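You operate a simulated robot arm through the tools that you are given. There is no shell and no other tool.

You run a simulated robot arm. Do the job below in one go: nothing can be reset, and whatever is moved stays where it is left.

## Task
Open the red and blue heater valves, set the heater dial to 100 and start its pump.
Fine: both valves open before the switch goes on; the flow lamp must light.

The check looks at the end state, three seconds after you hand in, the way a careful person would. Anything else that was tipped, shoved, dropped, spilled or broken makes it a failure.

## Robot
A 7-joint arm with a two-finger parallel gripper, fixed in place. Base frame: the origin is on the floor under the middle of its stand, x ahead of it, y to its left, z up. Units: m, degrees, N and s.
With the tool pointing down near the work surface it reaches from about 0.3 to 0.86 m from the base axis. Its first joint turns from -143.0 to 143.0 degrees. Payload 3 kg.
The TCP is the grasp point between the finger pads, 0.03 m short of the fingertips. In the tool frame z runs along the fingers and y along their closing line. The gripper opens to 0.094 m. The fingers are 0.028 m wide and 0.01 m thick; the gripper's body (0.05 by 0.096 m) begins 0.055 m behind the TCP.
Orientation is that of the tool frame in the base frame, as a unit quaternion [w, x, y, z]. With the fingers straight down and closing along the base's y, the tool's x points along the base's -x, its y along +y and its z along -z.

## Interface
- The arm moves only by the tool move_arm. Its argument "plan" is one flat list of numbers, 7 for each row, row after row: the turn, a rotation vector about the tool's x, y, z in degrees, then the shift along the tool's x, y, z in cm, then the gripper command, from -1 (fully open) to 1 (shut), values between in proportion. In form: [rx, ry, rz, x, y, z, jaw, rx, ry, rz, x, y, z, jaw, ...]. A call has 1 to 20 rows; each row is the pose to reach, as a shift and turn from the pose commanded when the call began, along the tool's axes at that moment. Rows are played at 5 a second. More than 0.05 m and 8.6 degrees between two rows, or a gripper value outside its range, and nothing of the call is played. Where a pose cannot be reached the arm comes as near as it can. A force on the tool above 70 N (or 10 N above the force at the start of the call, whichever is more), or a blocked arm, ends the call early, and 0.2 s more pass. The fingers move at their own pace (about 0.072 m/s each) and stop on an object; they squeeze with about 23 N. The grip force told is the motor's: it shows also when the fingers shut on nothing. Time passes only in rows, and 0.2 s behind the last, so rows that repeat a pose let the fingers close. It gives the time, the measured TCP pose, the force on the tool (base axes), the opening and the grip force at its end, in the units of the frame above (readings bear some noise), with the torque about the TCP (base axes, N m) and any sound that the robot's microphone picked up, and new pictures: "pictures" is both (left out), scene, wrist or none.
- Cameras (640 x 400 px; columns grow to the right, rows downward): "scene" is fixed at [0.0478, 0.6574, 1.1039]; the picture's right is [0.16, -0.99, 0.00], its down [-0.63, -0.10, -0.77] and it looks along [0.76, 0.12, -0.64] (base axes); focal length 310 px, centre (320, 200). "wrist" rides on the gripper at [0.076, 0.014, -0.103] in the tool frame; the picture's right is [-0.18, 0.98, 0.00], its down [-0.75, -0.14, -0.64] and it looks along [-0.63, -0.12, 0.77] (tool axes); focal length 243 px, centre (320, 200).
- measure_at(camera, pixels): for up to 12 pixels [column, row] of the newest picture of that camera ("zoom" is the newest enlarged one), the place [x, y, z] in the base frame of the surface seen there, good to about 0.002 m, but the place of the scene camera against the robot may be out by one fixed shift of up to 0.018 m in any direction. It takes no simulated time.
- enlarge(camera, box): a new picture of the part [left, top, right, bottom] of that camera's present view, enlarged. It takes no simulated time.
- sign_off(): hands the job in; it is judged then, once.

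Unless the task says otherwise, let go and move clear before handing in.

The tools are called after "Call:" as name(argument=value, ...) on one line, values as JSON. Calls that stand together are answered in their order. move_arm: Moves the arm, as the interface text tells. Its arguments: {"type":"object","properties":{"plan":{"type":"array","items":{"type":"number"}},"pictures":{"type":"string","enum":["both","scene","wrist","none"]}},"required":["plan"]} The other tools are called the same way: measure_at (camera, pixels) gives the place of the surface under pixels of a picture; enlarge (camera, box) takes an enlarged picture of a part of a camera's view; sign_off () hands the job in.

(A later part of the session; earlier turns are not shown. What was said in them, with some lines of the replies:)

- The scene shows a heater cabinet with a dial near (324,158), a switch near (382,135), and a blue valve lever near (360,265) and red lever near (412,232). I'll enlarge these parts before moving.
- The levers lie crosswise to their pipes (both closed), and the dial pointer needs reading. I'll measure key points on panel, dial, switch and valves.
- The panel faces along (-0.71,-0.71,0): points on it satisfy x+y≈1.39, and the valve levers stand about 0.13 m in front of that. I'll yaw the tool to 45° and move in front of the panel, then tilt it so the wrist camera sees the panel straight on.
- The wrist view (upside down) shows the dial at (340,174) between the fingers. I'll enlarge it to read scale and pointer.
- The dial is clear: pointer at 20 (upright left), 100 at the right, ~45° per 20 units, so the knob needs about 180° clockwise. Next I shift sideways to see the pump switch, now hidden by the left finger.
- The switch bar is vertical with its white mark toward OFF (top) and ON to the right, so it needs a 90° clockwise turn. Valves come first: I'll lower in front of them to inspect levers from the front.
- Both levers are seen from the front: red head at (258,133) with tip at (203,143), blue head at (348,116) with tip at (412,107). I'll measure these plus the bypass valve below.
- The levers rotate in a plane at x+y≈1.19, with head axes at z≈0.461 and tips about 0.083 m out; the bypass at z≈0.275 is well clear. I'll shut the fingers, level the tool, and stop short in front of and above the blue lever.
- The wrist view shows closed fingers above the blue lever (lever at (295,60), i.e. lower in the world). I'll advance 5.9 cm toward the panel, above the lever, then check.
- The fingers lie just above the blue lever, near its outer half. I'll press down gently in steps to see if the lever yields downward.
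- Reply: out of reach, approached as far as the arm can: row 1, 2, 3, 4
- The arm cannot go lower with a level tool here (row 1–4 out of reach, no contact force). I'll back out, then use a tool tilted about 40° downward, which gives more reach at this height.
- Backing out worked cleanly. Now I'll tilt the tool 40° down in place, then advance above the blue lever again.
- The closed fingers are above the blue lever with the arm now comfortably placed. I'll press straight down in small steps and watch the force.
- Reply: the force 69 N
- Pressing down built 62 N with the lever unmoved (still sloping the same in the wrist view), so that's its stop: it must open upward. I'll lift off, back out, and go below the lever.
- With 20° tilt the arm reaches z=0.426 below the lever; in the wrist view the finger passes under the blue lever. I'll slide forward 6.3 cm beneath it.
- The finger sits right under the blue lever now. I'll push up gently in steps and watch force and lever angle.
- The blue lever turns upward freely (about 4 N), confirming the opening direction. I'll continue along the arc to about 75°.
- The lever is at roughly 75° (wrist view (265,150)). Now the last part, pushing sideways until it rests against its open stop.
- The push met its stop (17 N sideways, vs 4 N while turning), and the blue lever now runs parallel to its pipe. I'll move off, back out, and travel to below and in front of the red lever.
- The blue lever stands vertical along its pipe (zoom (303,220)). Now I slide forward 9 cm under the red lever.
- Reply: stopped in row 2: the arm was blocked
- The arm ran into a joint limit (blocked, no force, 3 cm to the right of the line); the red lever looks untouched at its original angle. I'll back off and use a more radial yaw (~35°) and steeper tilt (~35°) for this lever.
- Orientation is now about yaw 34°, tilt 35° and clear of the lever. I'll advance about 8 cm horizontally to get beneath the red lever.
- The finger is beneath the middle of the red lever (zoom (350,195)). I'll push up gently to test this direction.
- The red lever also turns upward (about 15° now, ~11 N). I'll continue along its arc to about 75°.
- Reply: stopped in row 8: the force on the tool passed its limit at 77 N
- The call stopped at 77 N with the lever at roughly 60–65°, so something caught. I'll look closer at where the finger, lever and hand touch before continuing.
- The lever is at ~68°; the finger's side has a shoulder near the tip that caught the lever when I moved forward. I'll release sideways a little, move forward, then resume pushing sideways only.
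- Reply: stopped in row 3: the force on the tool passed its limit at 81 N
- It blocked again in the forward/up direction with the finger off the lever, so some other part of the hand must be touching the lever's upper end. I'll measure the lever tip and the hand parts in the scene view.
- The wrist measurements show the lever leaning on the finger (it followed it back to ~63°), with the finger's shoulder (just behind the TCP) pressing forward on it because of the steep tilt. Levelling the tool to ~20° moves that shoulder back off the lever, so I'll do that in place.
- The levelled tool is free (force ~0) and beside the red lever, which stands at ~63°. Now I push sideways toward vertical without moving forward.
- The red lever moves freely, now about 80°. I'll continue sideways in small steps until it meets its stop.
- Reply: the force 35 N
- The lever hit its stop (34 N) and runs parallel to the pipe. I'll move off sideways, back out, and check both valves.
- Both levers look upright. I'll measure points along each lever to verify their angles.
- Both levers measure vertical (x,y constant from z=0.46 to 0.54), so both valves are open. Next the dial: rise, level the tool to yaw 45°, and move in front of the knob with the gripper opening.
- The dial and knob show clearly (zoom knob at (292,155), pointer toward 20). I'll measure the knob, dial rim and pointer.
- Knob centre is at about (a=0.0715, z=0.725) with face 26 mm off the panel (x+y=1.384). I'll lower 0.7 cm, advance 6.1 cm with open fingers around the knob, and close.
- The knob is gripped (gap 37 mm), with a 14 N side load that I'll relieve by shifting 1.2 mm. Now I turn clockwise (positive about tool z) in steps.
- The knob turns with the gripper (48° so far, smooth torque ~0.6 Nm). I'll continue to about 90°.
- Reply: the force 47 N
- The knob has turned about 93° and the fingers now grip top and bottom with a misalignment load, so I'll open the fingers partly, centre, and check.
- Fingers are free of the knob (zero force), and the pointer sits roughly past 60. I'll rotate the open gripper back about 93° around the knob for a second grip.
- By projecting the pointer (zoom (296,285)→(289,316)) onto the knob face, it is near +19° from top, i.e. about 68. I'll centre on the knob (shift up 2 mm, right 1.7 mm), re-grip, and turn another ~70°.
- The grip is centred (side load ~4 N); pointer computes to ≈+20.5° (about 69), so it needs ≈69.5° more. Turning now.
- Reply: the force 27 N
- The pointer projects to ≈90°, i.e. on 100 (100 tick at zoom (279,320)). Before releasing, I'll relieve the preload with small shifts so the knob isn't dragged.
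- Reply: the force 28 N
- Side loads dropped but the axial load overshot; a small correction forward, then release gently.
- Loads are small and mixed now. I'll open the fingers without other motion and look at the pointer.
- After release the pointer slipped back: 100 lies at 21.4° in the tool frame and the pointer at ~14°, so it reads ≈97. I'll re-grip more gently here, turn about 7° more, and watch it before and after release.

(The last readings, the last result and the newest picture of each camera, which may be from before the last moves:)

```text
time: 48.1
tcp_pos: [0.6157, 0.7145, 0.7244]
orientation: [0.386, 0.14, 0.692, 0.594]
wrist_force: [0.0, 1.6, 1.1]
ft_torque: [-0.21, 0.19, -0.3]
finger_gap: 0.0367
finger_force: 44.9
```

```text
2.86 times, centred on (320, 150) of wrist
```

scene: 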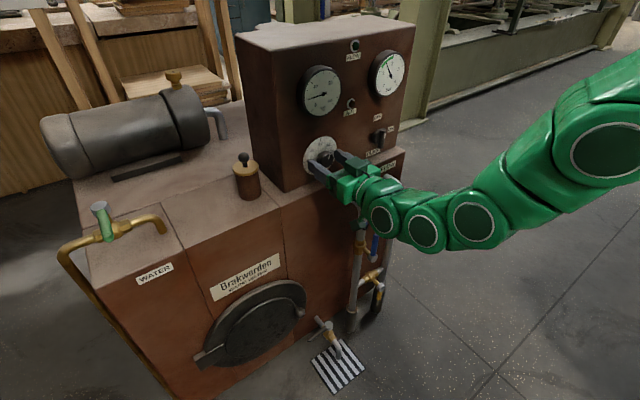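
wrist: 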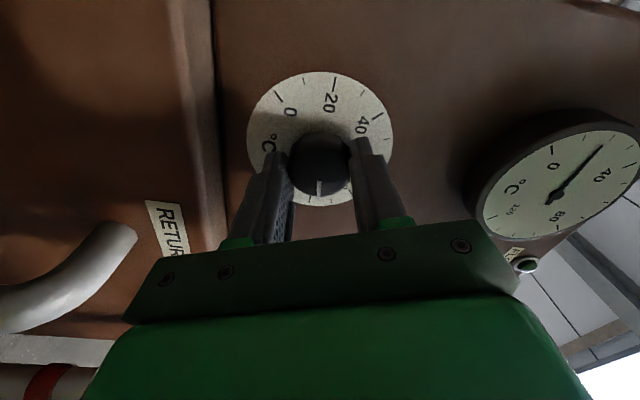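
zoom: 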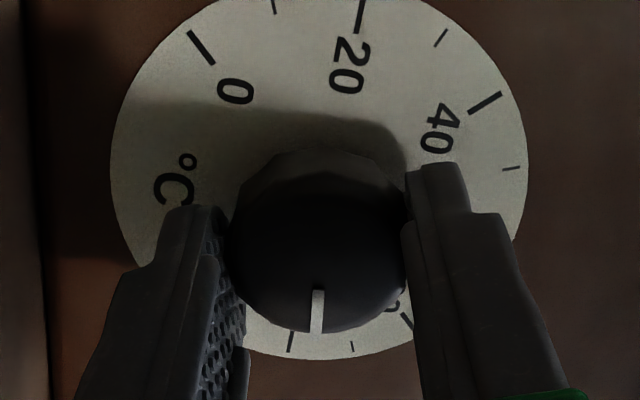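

The pointer didn't shift on gripping this time (stable seat, gap 36.7 mm); it is about 7.5° short of 100. I'll turn 7.7° and look.

Call:
move_arm(plan=[0, 0, 3.9, 0, 0, 0, 0.27, 0, 0, 7.7, 0, 0, 0, 0.27, 0, 0, 7.7, 0, 0, 0, 0.27], pictures="wrist")

Call:
enlarge(camera="wrist", box=[260, 80, 380, 220])

```text
time: 48.9
tcp_pos: [0.6159, 0.7141, 0.7248]
orientation: [0.344, 0.187, 0.68, 0.62]
wrist_force: [-0.2, 4.7, -2.4]
ft_torque: [-0.09, 0.11, -0.53]
finger_gap: 0.0368
finger_force: 44.6
```

wrist: 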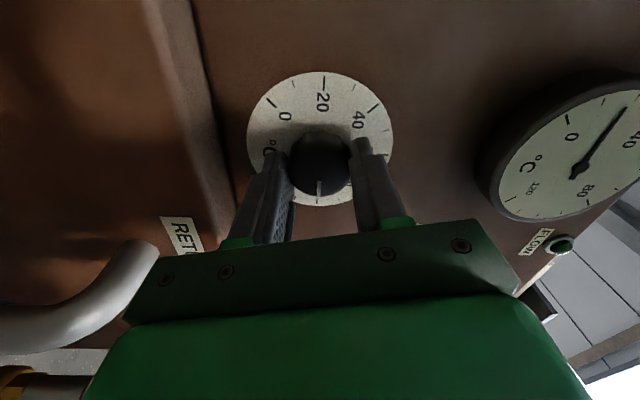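

```text
2.86 times, centred on (320, 150) of wrist
```

zoom: 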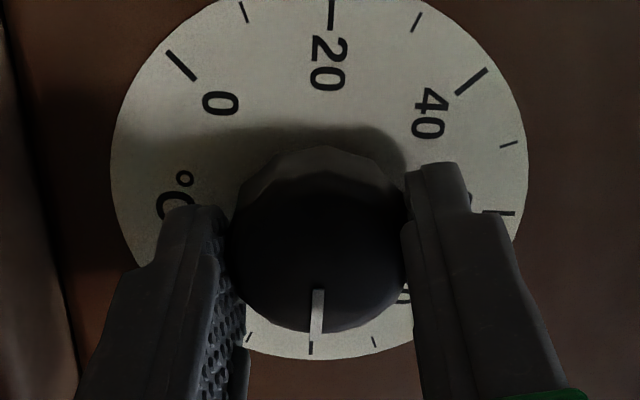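

The pointer line now matches the 20–100 axis (both ≈13.5° in the tool frame). I'll release without other motion and re-check.

Call:
move_arm(plan=[0, 0, 0, 0, 0, 0, 0.15, 0, 0, 0, 0, 0, 0, 0.0, 0, 0, 0, 0, 0, 0, -0.3, 0, 0, 0, 0, 0, 0, -0.3], pictures="wrist")

Call:
enlarge(camera="wrist", box=[260, 80, 380, 220])

```text
time: 49.9
tcp_pos: [0.6153, 0.7134, 0.7257]
orientation: [0.346, 0.186, 0.681, 0.618]
wrist_force: [-0.1, 0.5, 0.0]
ft_torque: [0.04, 0.01, 0.01]
finger_gap: 0.061
finger_force: 0.1
```

wrist: 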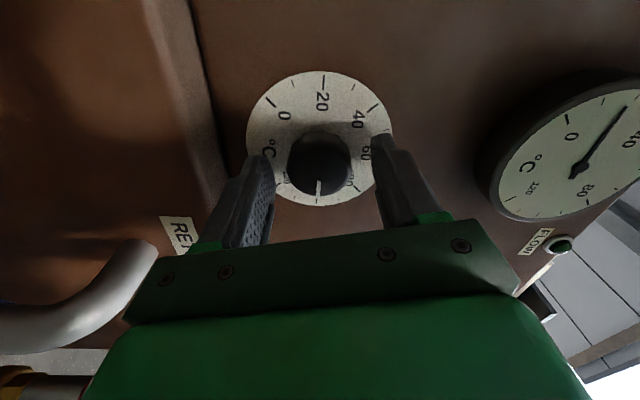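

```text
2.86 times, centred on (320, 150) of wrist
```

zoom: 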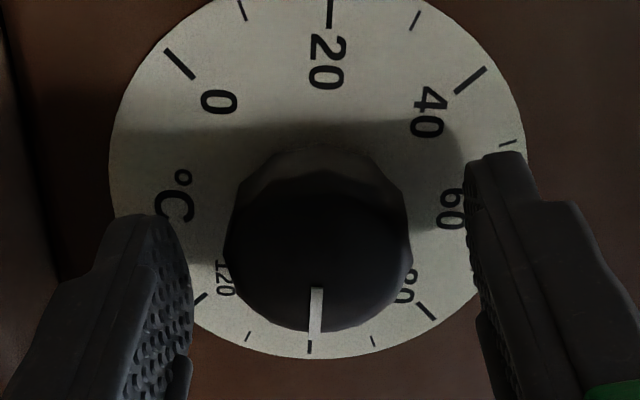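

The pointer still lines up with the 100 tick (zoom (314,333) vs tick (310,347)) after release. I'll retract 8 cm, roll back to level, and look at the dial and switch from there.

Call:
move_arm(plan=[0, 0, 0, 0, 0, -2, -0.3, 0, 0, 0, 0, 0, -5, -0.3, 0, 0, 0, 0, 0, -8, -0.3, 0, 0, -8, 0, 0, -8, -0.3, 0, 0, -16, 0, 0, -8, -0.3, 0, 0, -24, 0, 0, -8, -0.3, 0, 0, -32, 0, 0, -8, -0.3, 0, 0, -40, 0, 0, -8, -0.3, 0, 0, -48, 0, 0, -8, -0.3, 0, 0, -56, 0, 0, -8, -0.3, 0, 0, -64, 0, 0, -8, -0.3, 0, 0, -72, 0, 0, -8, -0.3, 0, 0, -77, 0, 0, -8, -0.3], pictures="both")

Call:
enlarge(camera="wrist", box=[240, 20, 400, 160])

```text
time: 52.7
tcp_pos: [0.5601, 0.6565, 0.7252]
orientation: [0.655, -0.278, 0.649, 0.269]
wrist_force: [0.9, -1.2, 0.1]
ft_torque: [0.0, 0.01, 0.01]
finger_gap: 0.0611
finger_force: 0.0
```

scene: 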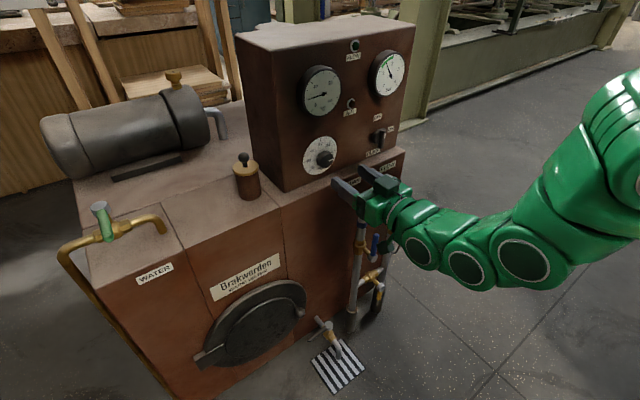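
wrist: 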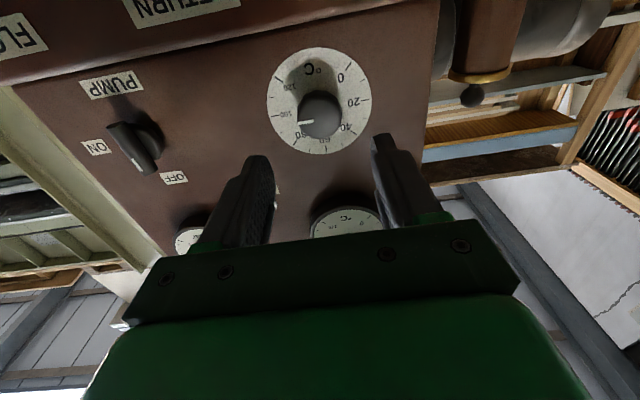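

```text
2.86 times, centred on (320, 90) of wrist
```

zoom: 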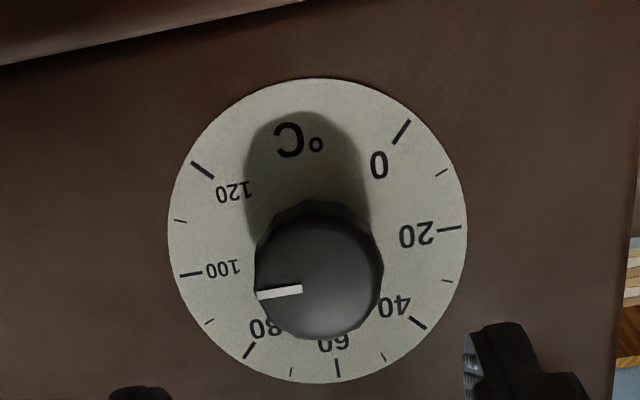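

From here the pointer is parallel to the 20–100 tick line within about 1°, so the dial is at 100. Now the pump switch: I'll zoom and measure it.

Call:
enlarge(camera="wrist", box=[70, 80, 210, 210])

Call:
measure_at(camera="wrist", pixels=[[115, 128], [125, 140], [135, 152], [145, 165], [130, 150], [142, 150], [150, 130], [160, 150], [95, 147], [174, 178], [112, 84], [188, 240]])

```text
3.08 times, centred on (140, 145) of wrist
```

zoom: 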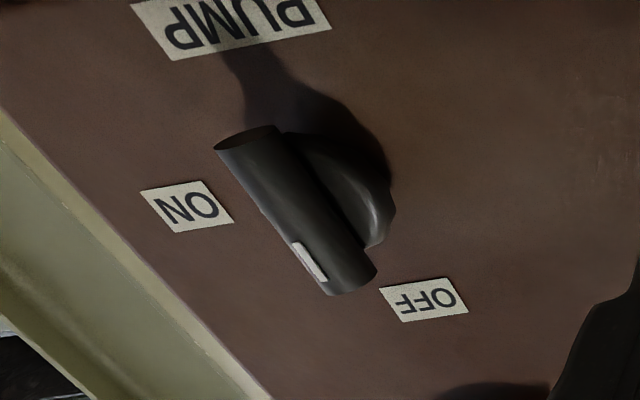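

```text
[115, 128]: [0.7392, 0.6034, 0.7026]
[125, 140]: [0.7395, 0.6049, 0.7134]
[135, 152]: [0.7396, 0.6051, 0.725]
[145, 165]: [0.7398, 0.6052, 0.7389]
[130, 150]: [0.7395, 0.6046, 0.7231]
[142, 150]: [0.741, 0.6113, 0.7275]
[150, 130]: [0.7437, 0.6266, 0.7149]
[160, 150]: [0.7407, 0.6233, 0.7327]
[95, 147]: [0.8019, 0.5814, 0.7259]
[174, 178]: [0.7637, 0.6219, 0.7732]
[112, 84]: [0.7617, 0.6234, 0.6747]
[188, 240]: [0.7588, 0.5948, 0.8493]
```

The switch bar runs vertically (z 0.70–0.748), axis near a≈-0.099, front 28 mm off the panel, with a disc behind it to 15 mm. I'll slide right to stand in front of it.

Call:
move_arm(plan=[0, 0, 0, 0.1, -4.18, -0.04, -0.3, 0, 0, 0, 0.19, -8.36, -0.08, -0.3, 0, 0, 0, 0.29, -12.5, -0.11, -0.3, 0, 0, 0, 0.38, -16.71, -0.15, -0.3], pictures="both")

Call:
enlarge(camera="wrist", box=[240, 20, 400, 160])

```text
time: 53.7
tcp_pos: [0.6763, 0.5387, 0.724]
orientation: [0.654, -0.279, 0.649, 0.271]
wrist_force: [0.3, 0.1, -0.6]
ft_torque: [0.01, 0.04, 0.0]
finger_gap: 0.0611
finger_force: 0.1
```

scene: 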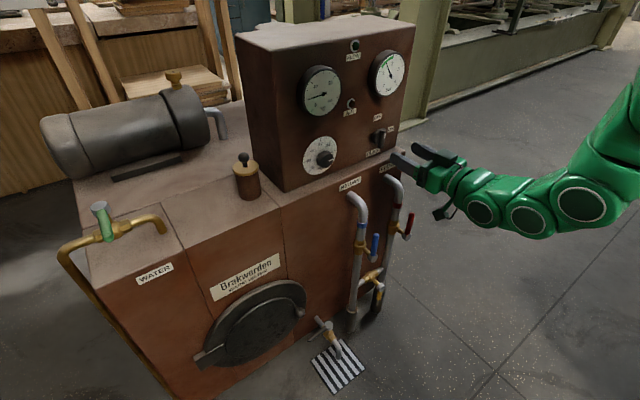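
wrist: 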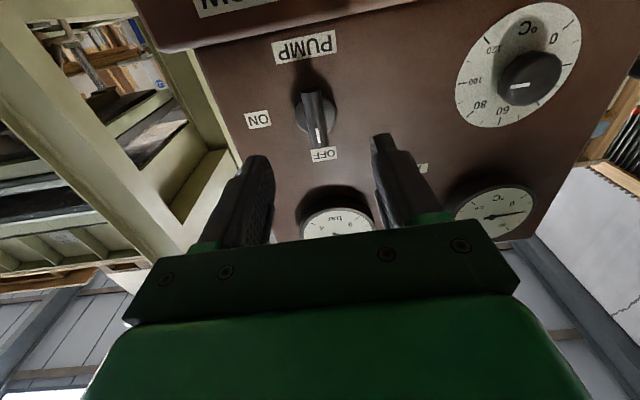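

```text
2.86 times, centred on (320, 90) of wrist
```

zoom: 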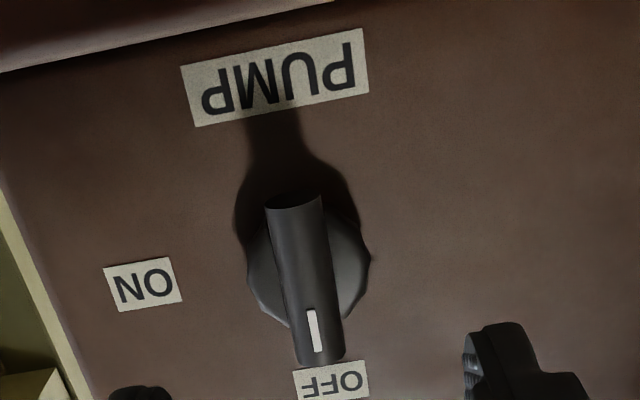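

The switch is centred between the fingers. I'll measure its bar edges and disc.

Call:
measure_at(camera="zoom", pixels=[[277, 270], [305, 270], [330, 270], [295, 205], [318, 355], [313, 330], [250, 265], [368, 262], [345, 290], [265, 290], [275, 80], [142, 284]])

```text
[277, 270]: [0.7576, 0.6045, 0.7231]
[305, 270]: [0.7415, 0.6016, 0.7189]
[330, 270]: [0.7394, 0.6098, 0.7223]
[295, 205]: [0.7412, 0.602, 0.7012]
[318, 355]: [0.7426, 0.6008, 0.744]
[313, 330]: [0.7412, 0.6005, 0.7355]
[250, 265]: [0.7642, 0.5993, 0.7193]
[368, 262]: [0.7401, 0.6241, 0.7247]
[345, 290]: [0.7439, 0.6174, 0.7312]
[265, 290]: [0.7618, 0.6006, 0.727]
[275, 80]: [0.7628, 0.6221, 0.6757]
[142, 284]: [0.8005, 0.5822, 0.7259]
```

The bar is 15 mm wide centred at a=-0.099, z≈0.7245, and the disc stands 15 mm off the panel. I'll advance 7.3 cm so the tips straddle the bar without touching the disc, then close.

Call:
move_arm(plan=[0, 0, 0, -0.05, -0.17, 2.5, -0.3, 0, 0, 0, -0.05, -0.17, 5, -0.3, 0, 0, 0, -0.05, -0.17, 7.28, -0.3, 0, 0, 0, -0.05, -0.17, 7.28, 0.4, 0, 0, 0, -0.05, -0.17, 7.28, 1, 0, 0, 0, -0.05, -0.17, 7.28, 1], pictures="both")

Call:
enlarge(camera="wrist", box=[240, 60, 400, 220])

```text
time: 55.1
tcp_pos: [0.7317, 0.5884, 0.7245]
orientation: [0.655, -0.277, 0.649, 0.269]
wrist_force: [-0.6, -8.7, -1.8]
ft_torque: [0.82, 0.55, -0.23]
finger_gap: 0.0157
finger_force: 45.3
```

scene: 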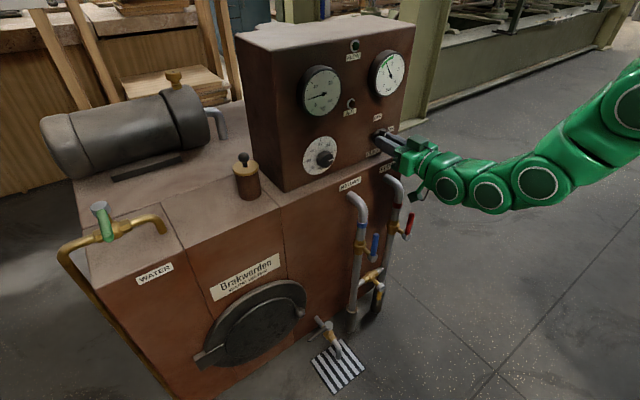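
wrist: 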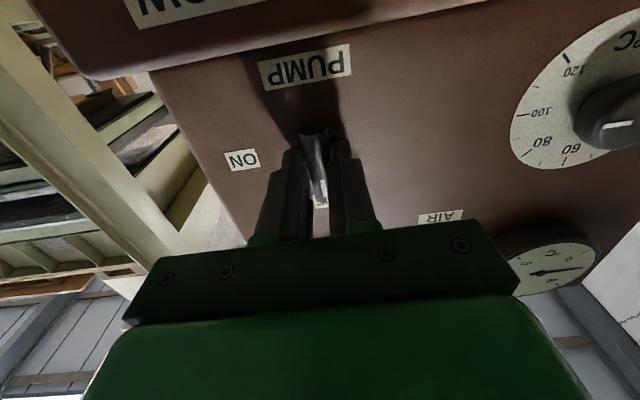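

```text
2.50 times, centred on (320, 140) of wrist
```

zoom: 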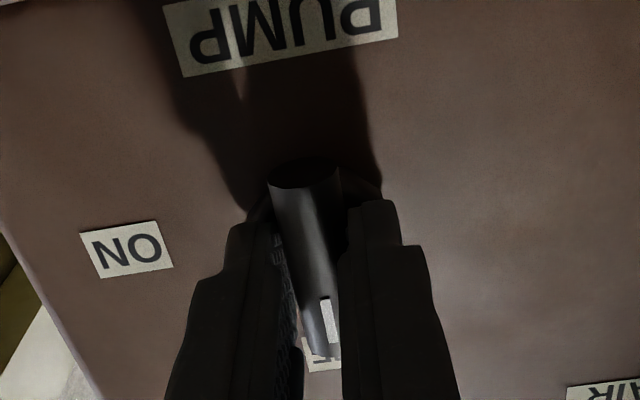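

The bar is gripped (gap 15.7 mm) at OFF. I'll turn it clockwise toward ON, first 48°.

Call:
move_arm(plan=[0, 0, 8, 0, 0, 0, 1, 0, 0, 16, 0, 0, 0, 1, 0, 0, 24, 0, 0, 0, 1, 0, 0, 32, 0, 0, 0, 1, 0, 0, 40, 0, 0, 0, 1, 0, 0, 48, 0, 0, 0, 1], pictures="wrist")

```text
time: 56.5
tcp_pos: [0.7303, 0.5889, 0.7242]
orientation: [0.488, 0.012, 0.706, 0.513]
wrist_force: [-20.1, -27.2, 7.9]
ft_torque: [0.62, -0.64, -1.34]
finger_gap: 0.0158
finger_force: 44.7
```

wrist: 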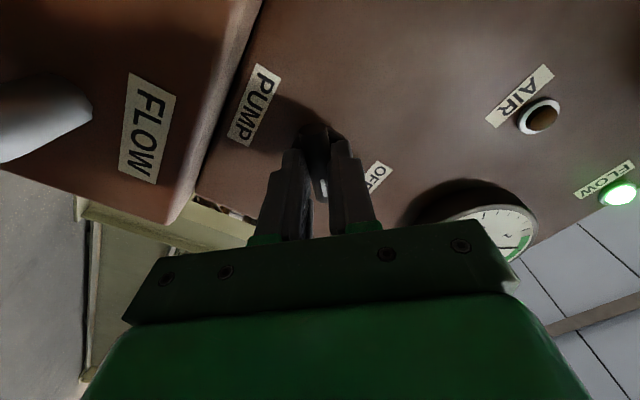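

The FLOW lamp (620,193) has lit green at 48°. I'll complete the turn to 90°, easing back 1.5 mm to reduce axial load.

Call:
move_arm(plan=[0, 0, 8, 0, 0, -0.1, 1, 0, 0, 16, 0, 0, -0.15, 1, 0, 0, 24, 0, 0, -0.15, 1, 0, 0, 32, 0, 0, -0.15, 1, 0, 0, 38, 0, 0, -0.15, 1, 0, 0, 42, 0, 0, -0.15, 1], pictures="both")

Call:
enlarge(camera="wrist", box=[240, 60, 400, 220])

```text
time: 57.9
tcp_pos: [0.7289, 0.5886, 0.7245]
orientation: [0.272, 0.264, 0.654, 0.654]
wrist_force: [11.5, 8.2, 6.3]
ft_torque: [0.13, -0.13, 0.32]
finger_gap: 0.0158
finger_force: 44.8
```

scene: 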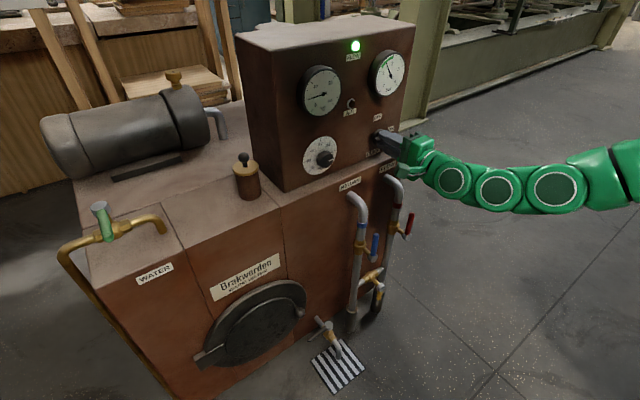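
wrist: 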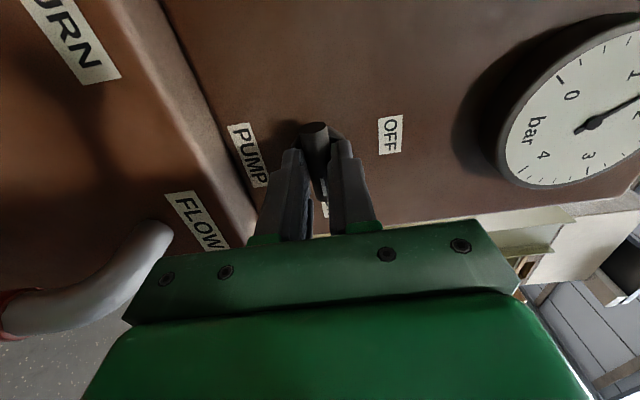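

```text
2.50 times, centred on (320, 140) of wrist
```

zoom: 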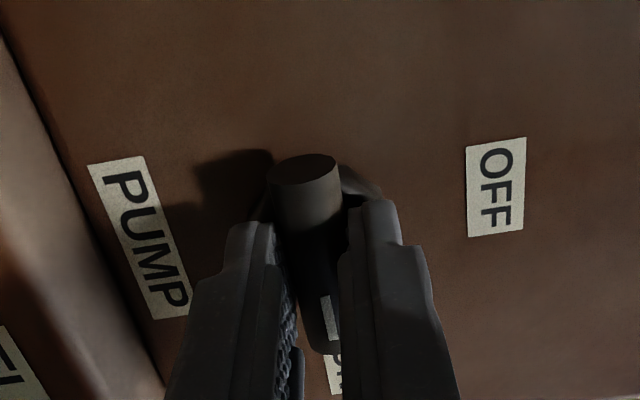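

The FLOW lamp is lit (scene (355,46)), and the switch bar is horizontal pointing to ON. I'll open partly, then retract straight back.

Call:
move_arm(plan=[0, 0, 0, 0, 0, 0, 0.4, 0, 0, 0, 0, 0, 0, 0.0, 0, 0, 0, 0, 0, 0, 0.0, 0, 0, 0, 0, 0, -3, 0.0, 0, 0, 0, 0, 0, -7, 0.0, 0, 0, 0, 0, 0, -11, 0.0], pictures="both")

Call:
enlarge(camera="scene", box=[290, 30, 430, 180])

Call:
enlarge(camera="wrist", box=[240, 20, 400, 180])

```text
time: 59.3
tcp_pos: [0.6526, 0.5096, 0.7233]
orientation: [0.273, 0.264, 0.654, 0.654]
wrist_force: [1.8, 0.3, 4.1]
ft_torque: [-0.2, 0.24, 0.14]
finger_gap: 0.047
finger_force: 0.1
```

scene: 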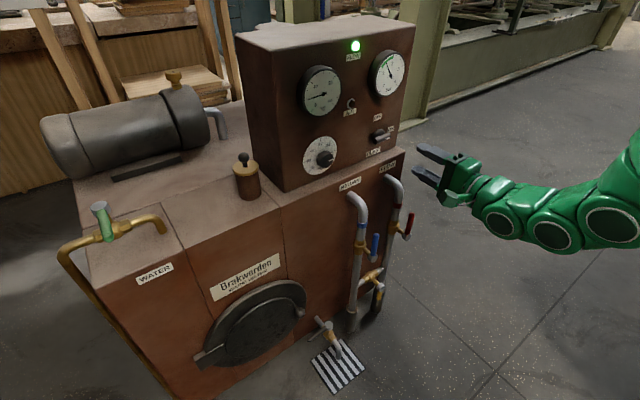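
wrist: 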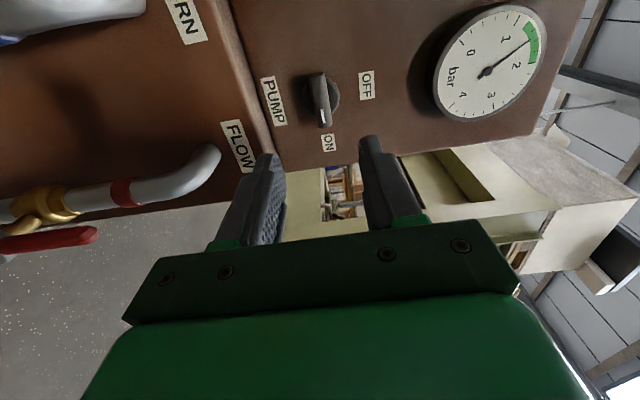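

```text
2.67 times, centred on (360, 105) of scene
```

zoom: 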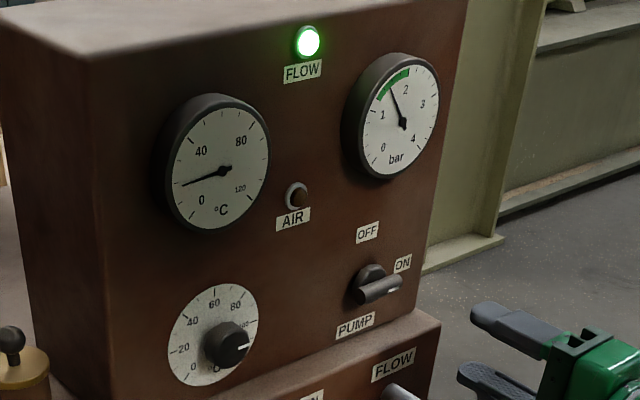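

```text
2.50 times, centred on (320, 100) of wrist
```

zoom: 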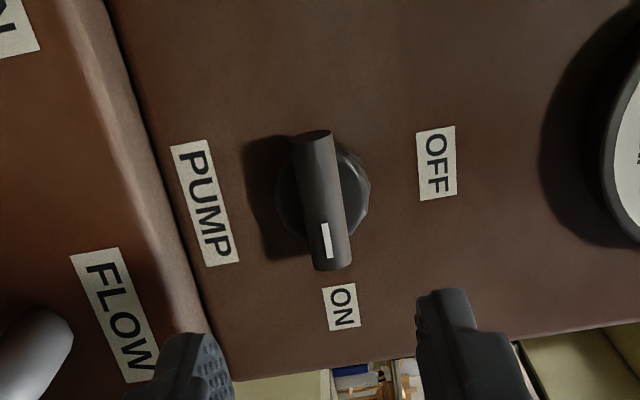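

The lamp is lit, the switch points to ON and the gripper is free. I'll back away further, roll level, and take one last straight look at the dial.

Call:
move_arm(plan=[0, 0, -8, 0, 0, -3, 0, 0, 0, -16, 0, 0, -6, 0, 0, 0, -24, 0, 0, -9, 0, 0, 0, -32, 0, 0, -9, 0, 0, 0, -40, 0, 0, -9, 0, 0, 0, -48, 0, 0, -9, 0, 0, 0, -56, 0, 0, -9, 0, 0, 0, -64, 0, 0, -9, 0, 0, 0, -72, 0, 0, -9, 0, 0, 0, -80, 0, 0, -9, 0, 0, 0, -88, 0, 0, -9, 0], pictures="none")

Call:
move_arm(plan=[0, 8, 0, -0.5, 3, 0, 0, 0, 16, 0, -1, 6, 0, 0, 0, 24, 0, -1.5, 9, 0, 0, 0, 32, 0, -2, 12, 0, 0, 0, 40, 0, -2.5, 15, 0, 0], pictures="both")

Call:
enlarge(camera="wrist", box=[220, 100, 420, 240])

```text
time: 61.7
tcp_pos: [0.59, 0.4455, 0.7242]
orientation: [0.651, -0.267, 0.653, 0.28]
wrist_force: [0.0, 0.1, 0.5]
ft_torque: [-0.03, 0.0, -0.03]
finger_gap: 0.0471
finger_force: 0.1
```

```text
time: 62.9
tcp_pos: [0.48, 0.5522, 0.7514]
orientation: [0.386, -0.347, 0.837, 0.173]
wrist_force: [0.2, 0.3, -0.9]
ft_torque: [0.0, 0.01, -0.01]
finger_gap: 0.047
finger_force: 0.0
```

scene: 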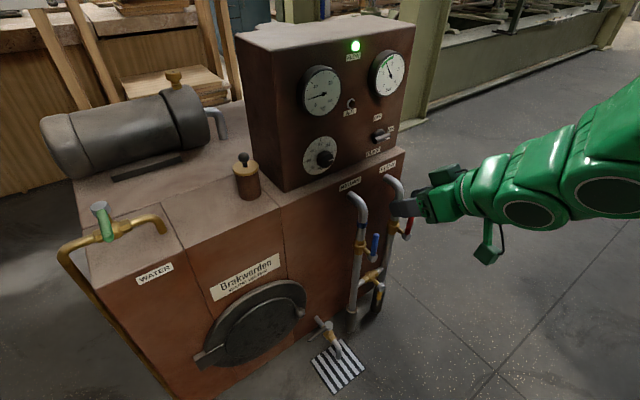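
wrist: 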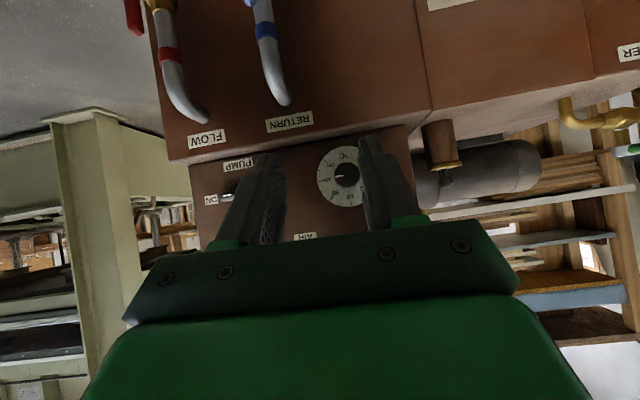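

```text
2.86 times, centred on (320, 170) of wrist
```

zoom: 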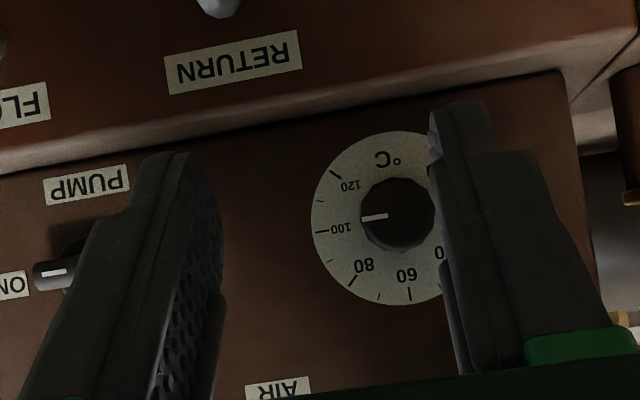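

The dial pointer appears to lie toward 100; I'll zoom tighter to confirm.

Call:
enlarge(camera="wrist", box=[310, 140, 380, 215])

```text
5.33 times, centred on (345, 178) of wrist
```

zoom: 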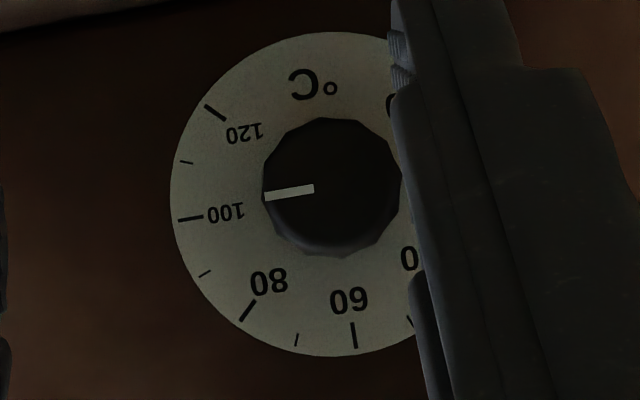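

The pointer (zoom (314,188)→(265,197)) is parallel to the 100 tick, the FLOW lamp is lit at scene (355,46), the switch is on ON, and both levers are upright. The gripper is empty and clear, so I hand in.

Call:
sign_off()

```text
The job is handed in.
```

The heater is running. Both valves are open, the dial is at 100, the pump switch is on ON and the FLOW lamp is lit green.

- **Valves:** I opened both before touching the switch. Each lever measured upright, in line with its pipe. They open upward from the closed position. While finding that out I pressed the blue lever briefly against its closed stop at about 62 N. On the red lever, the side of the gripper caught twice, with peaks of 77 and 81 N. Neither lever looked any different afterwards.
- **Dial:** It slipped back to about 97 when I first let go, so I turned it again. The pointer now lines up with the 100 mark to within 1–2 degrees of rotation, which is less than one unit on the scale.
- **Pump:** The lamp came on partway through the switch's turn and stayed lit after I let go.

Nothing else was knocked or moved that I could see. The gripper is empty and clear of the heater.
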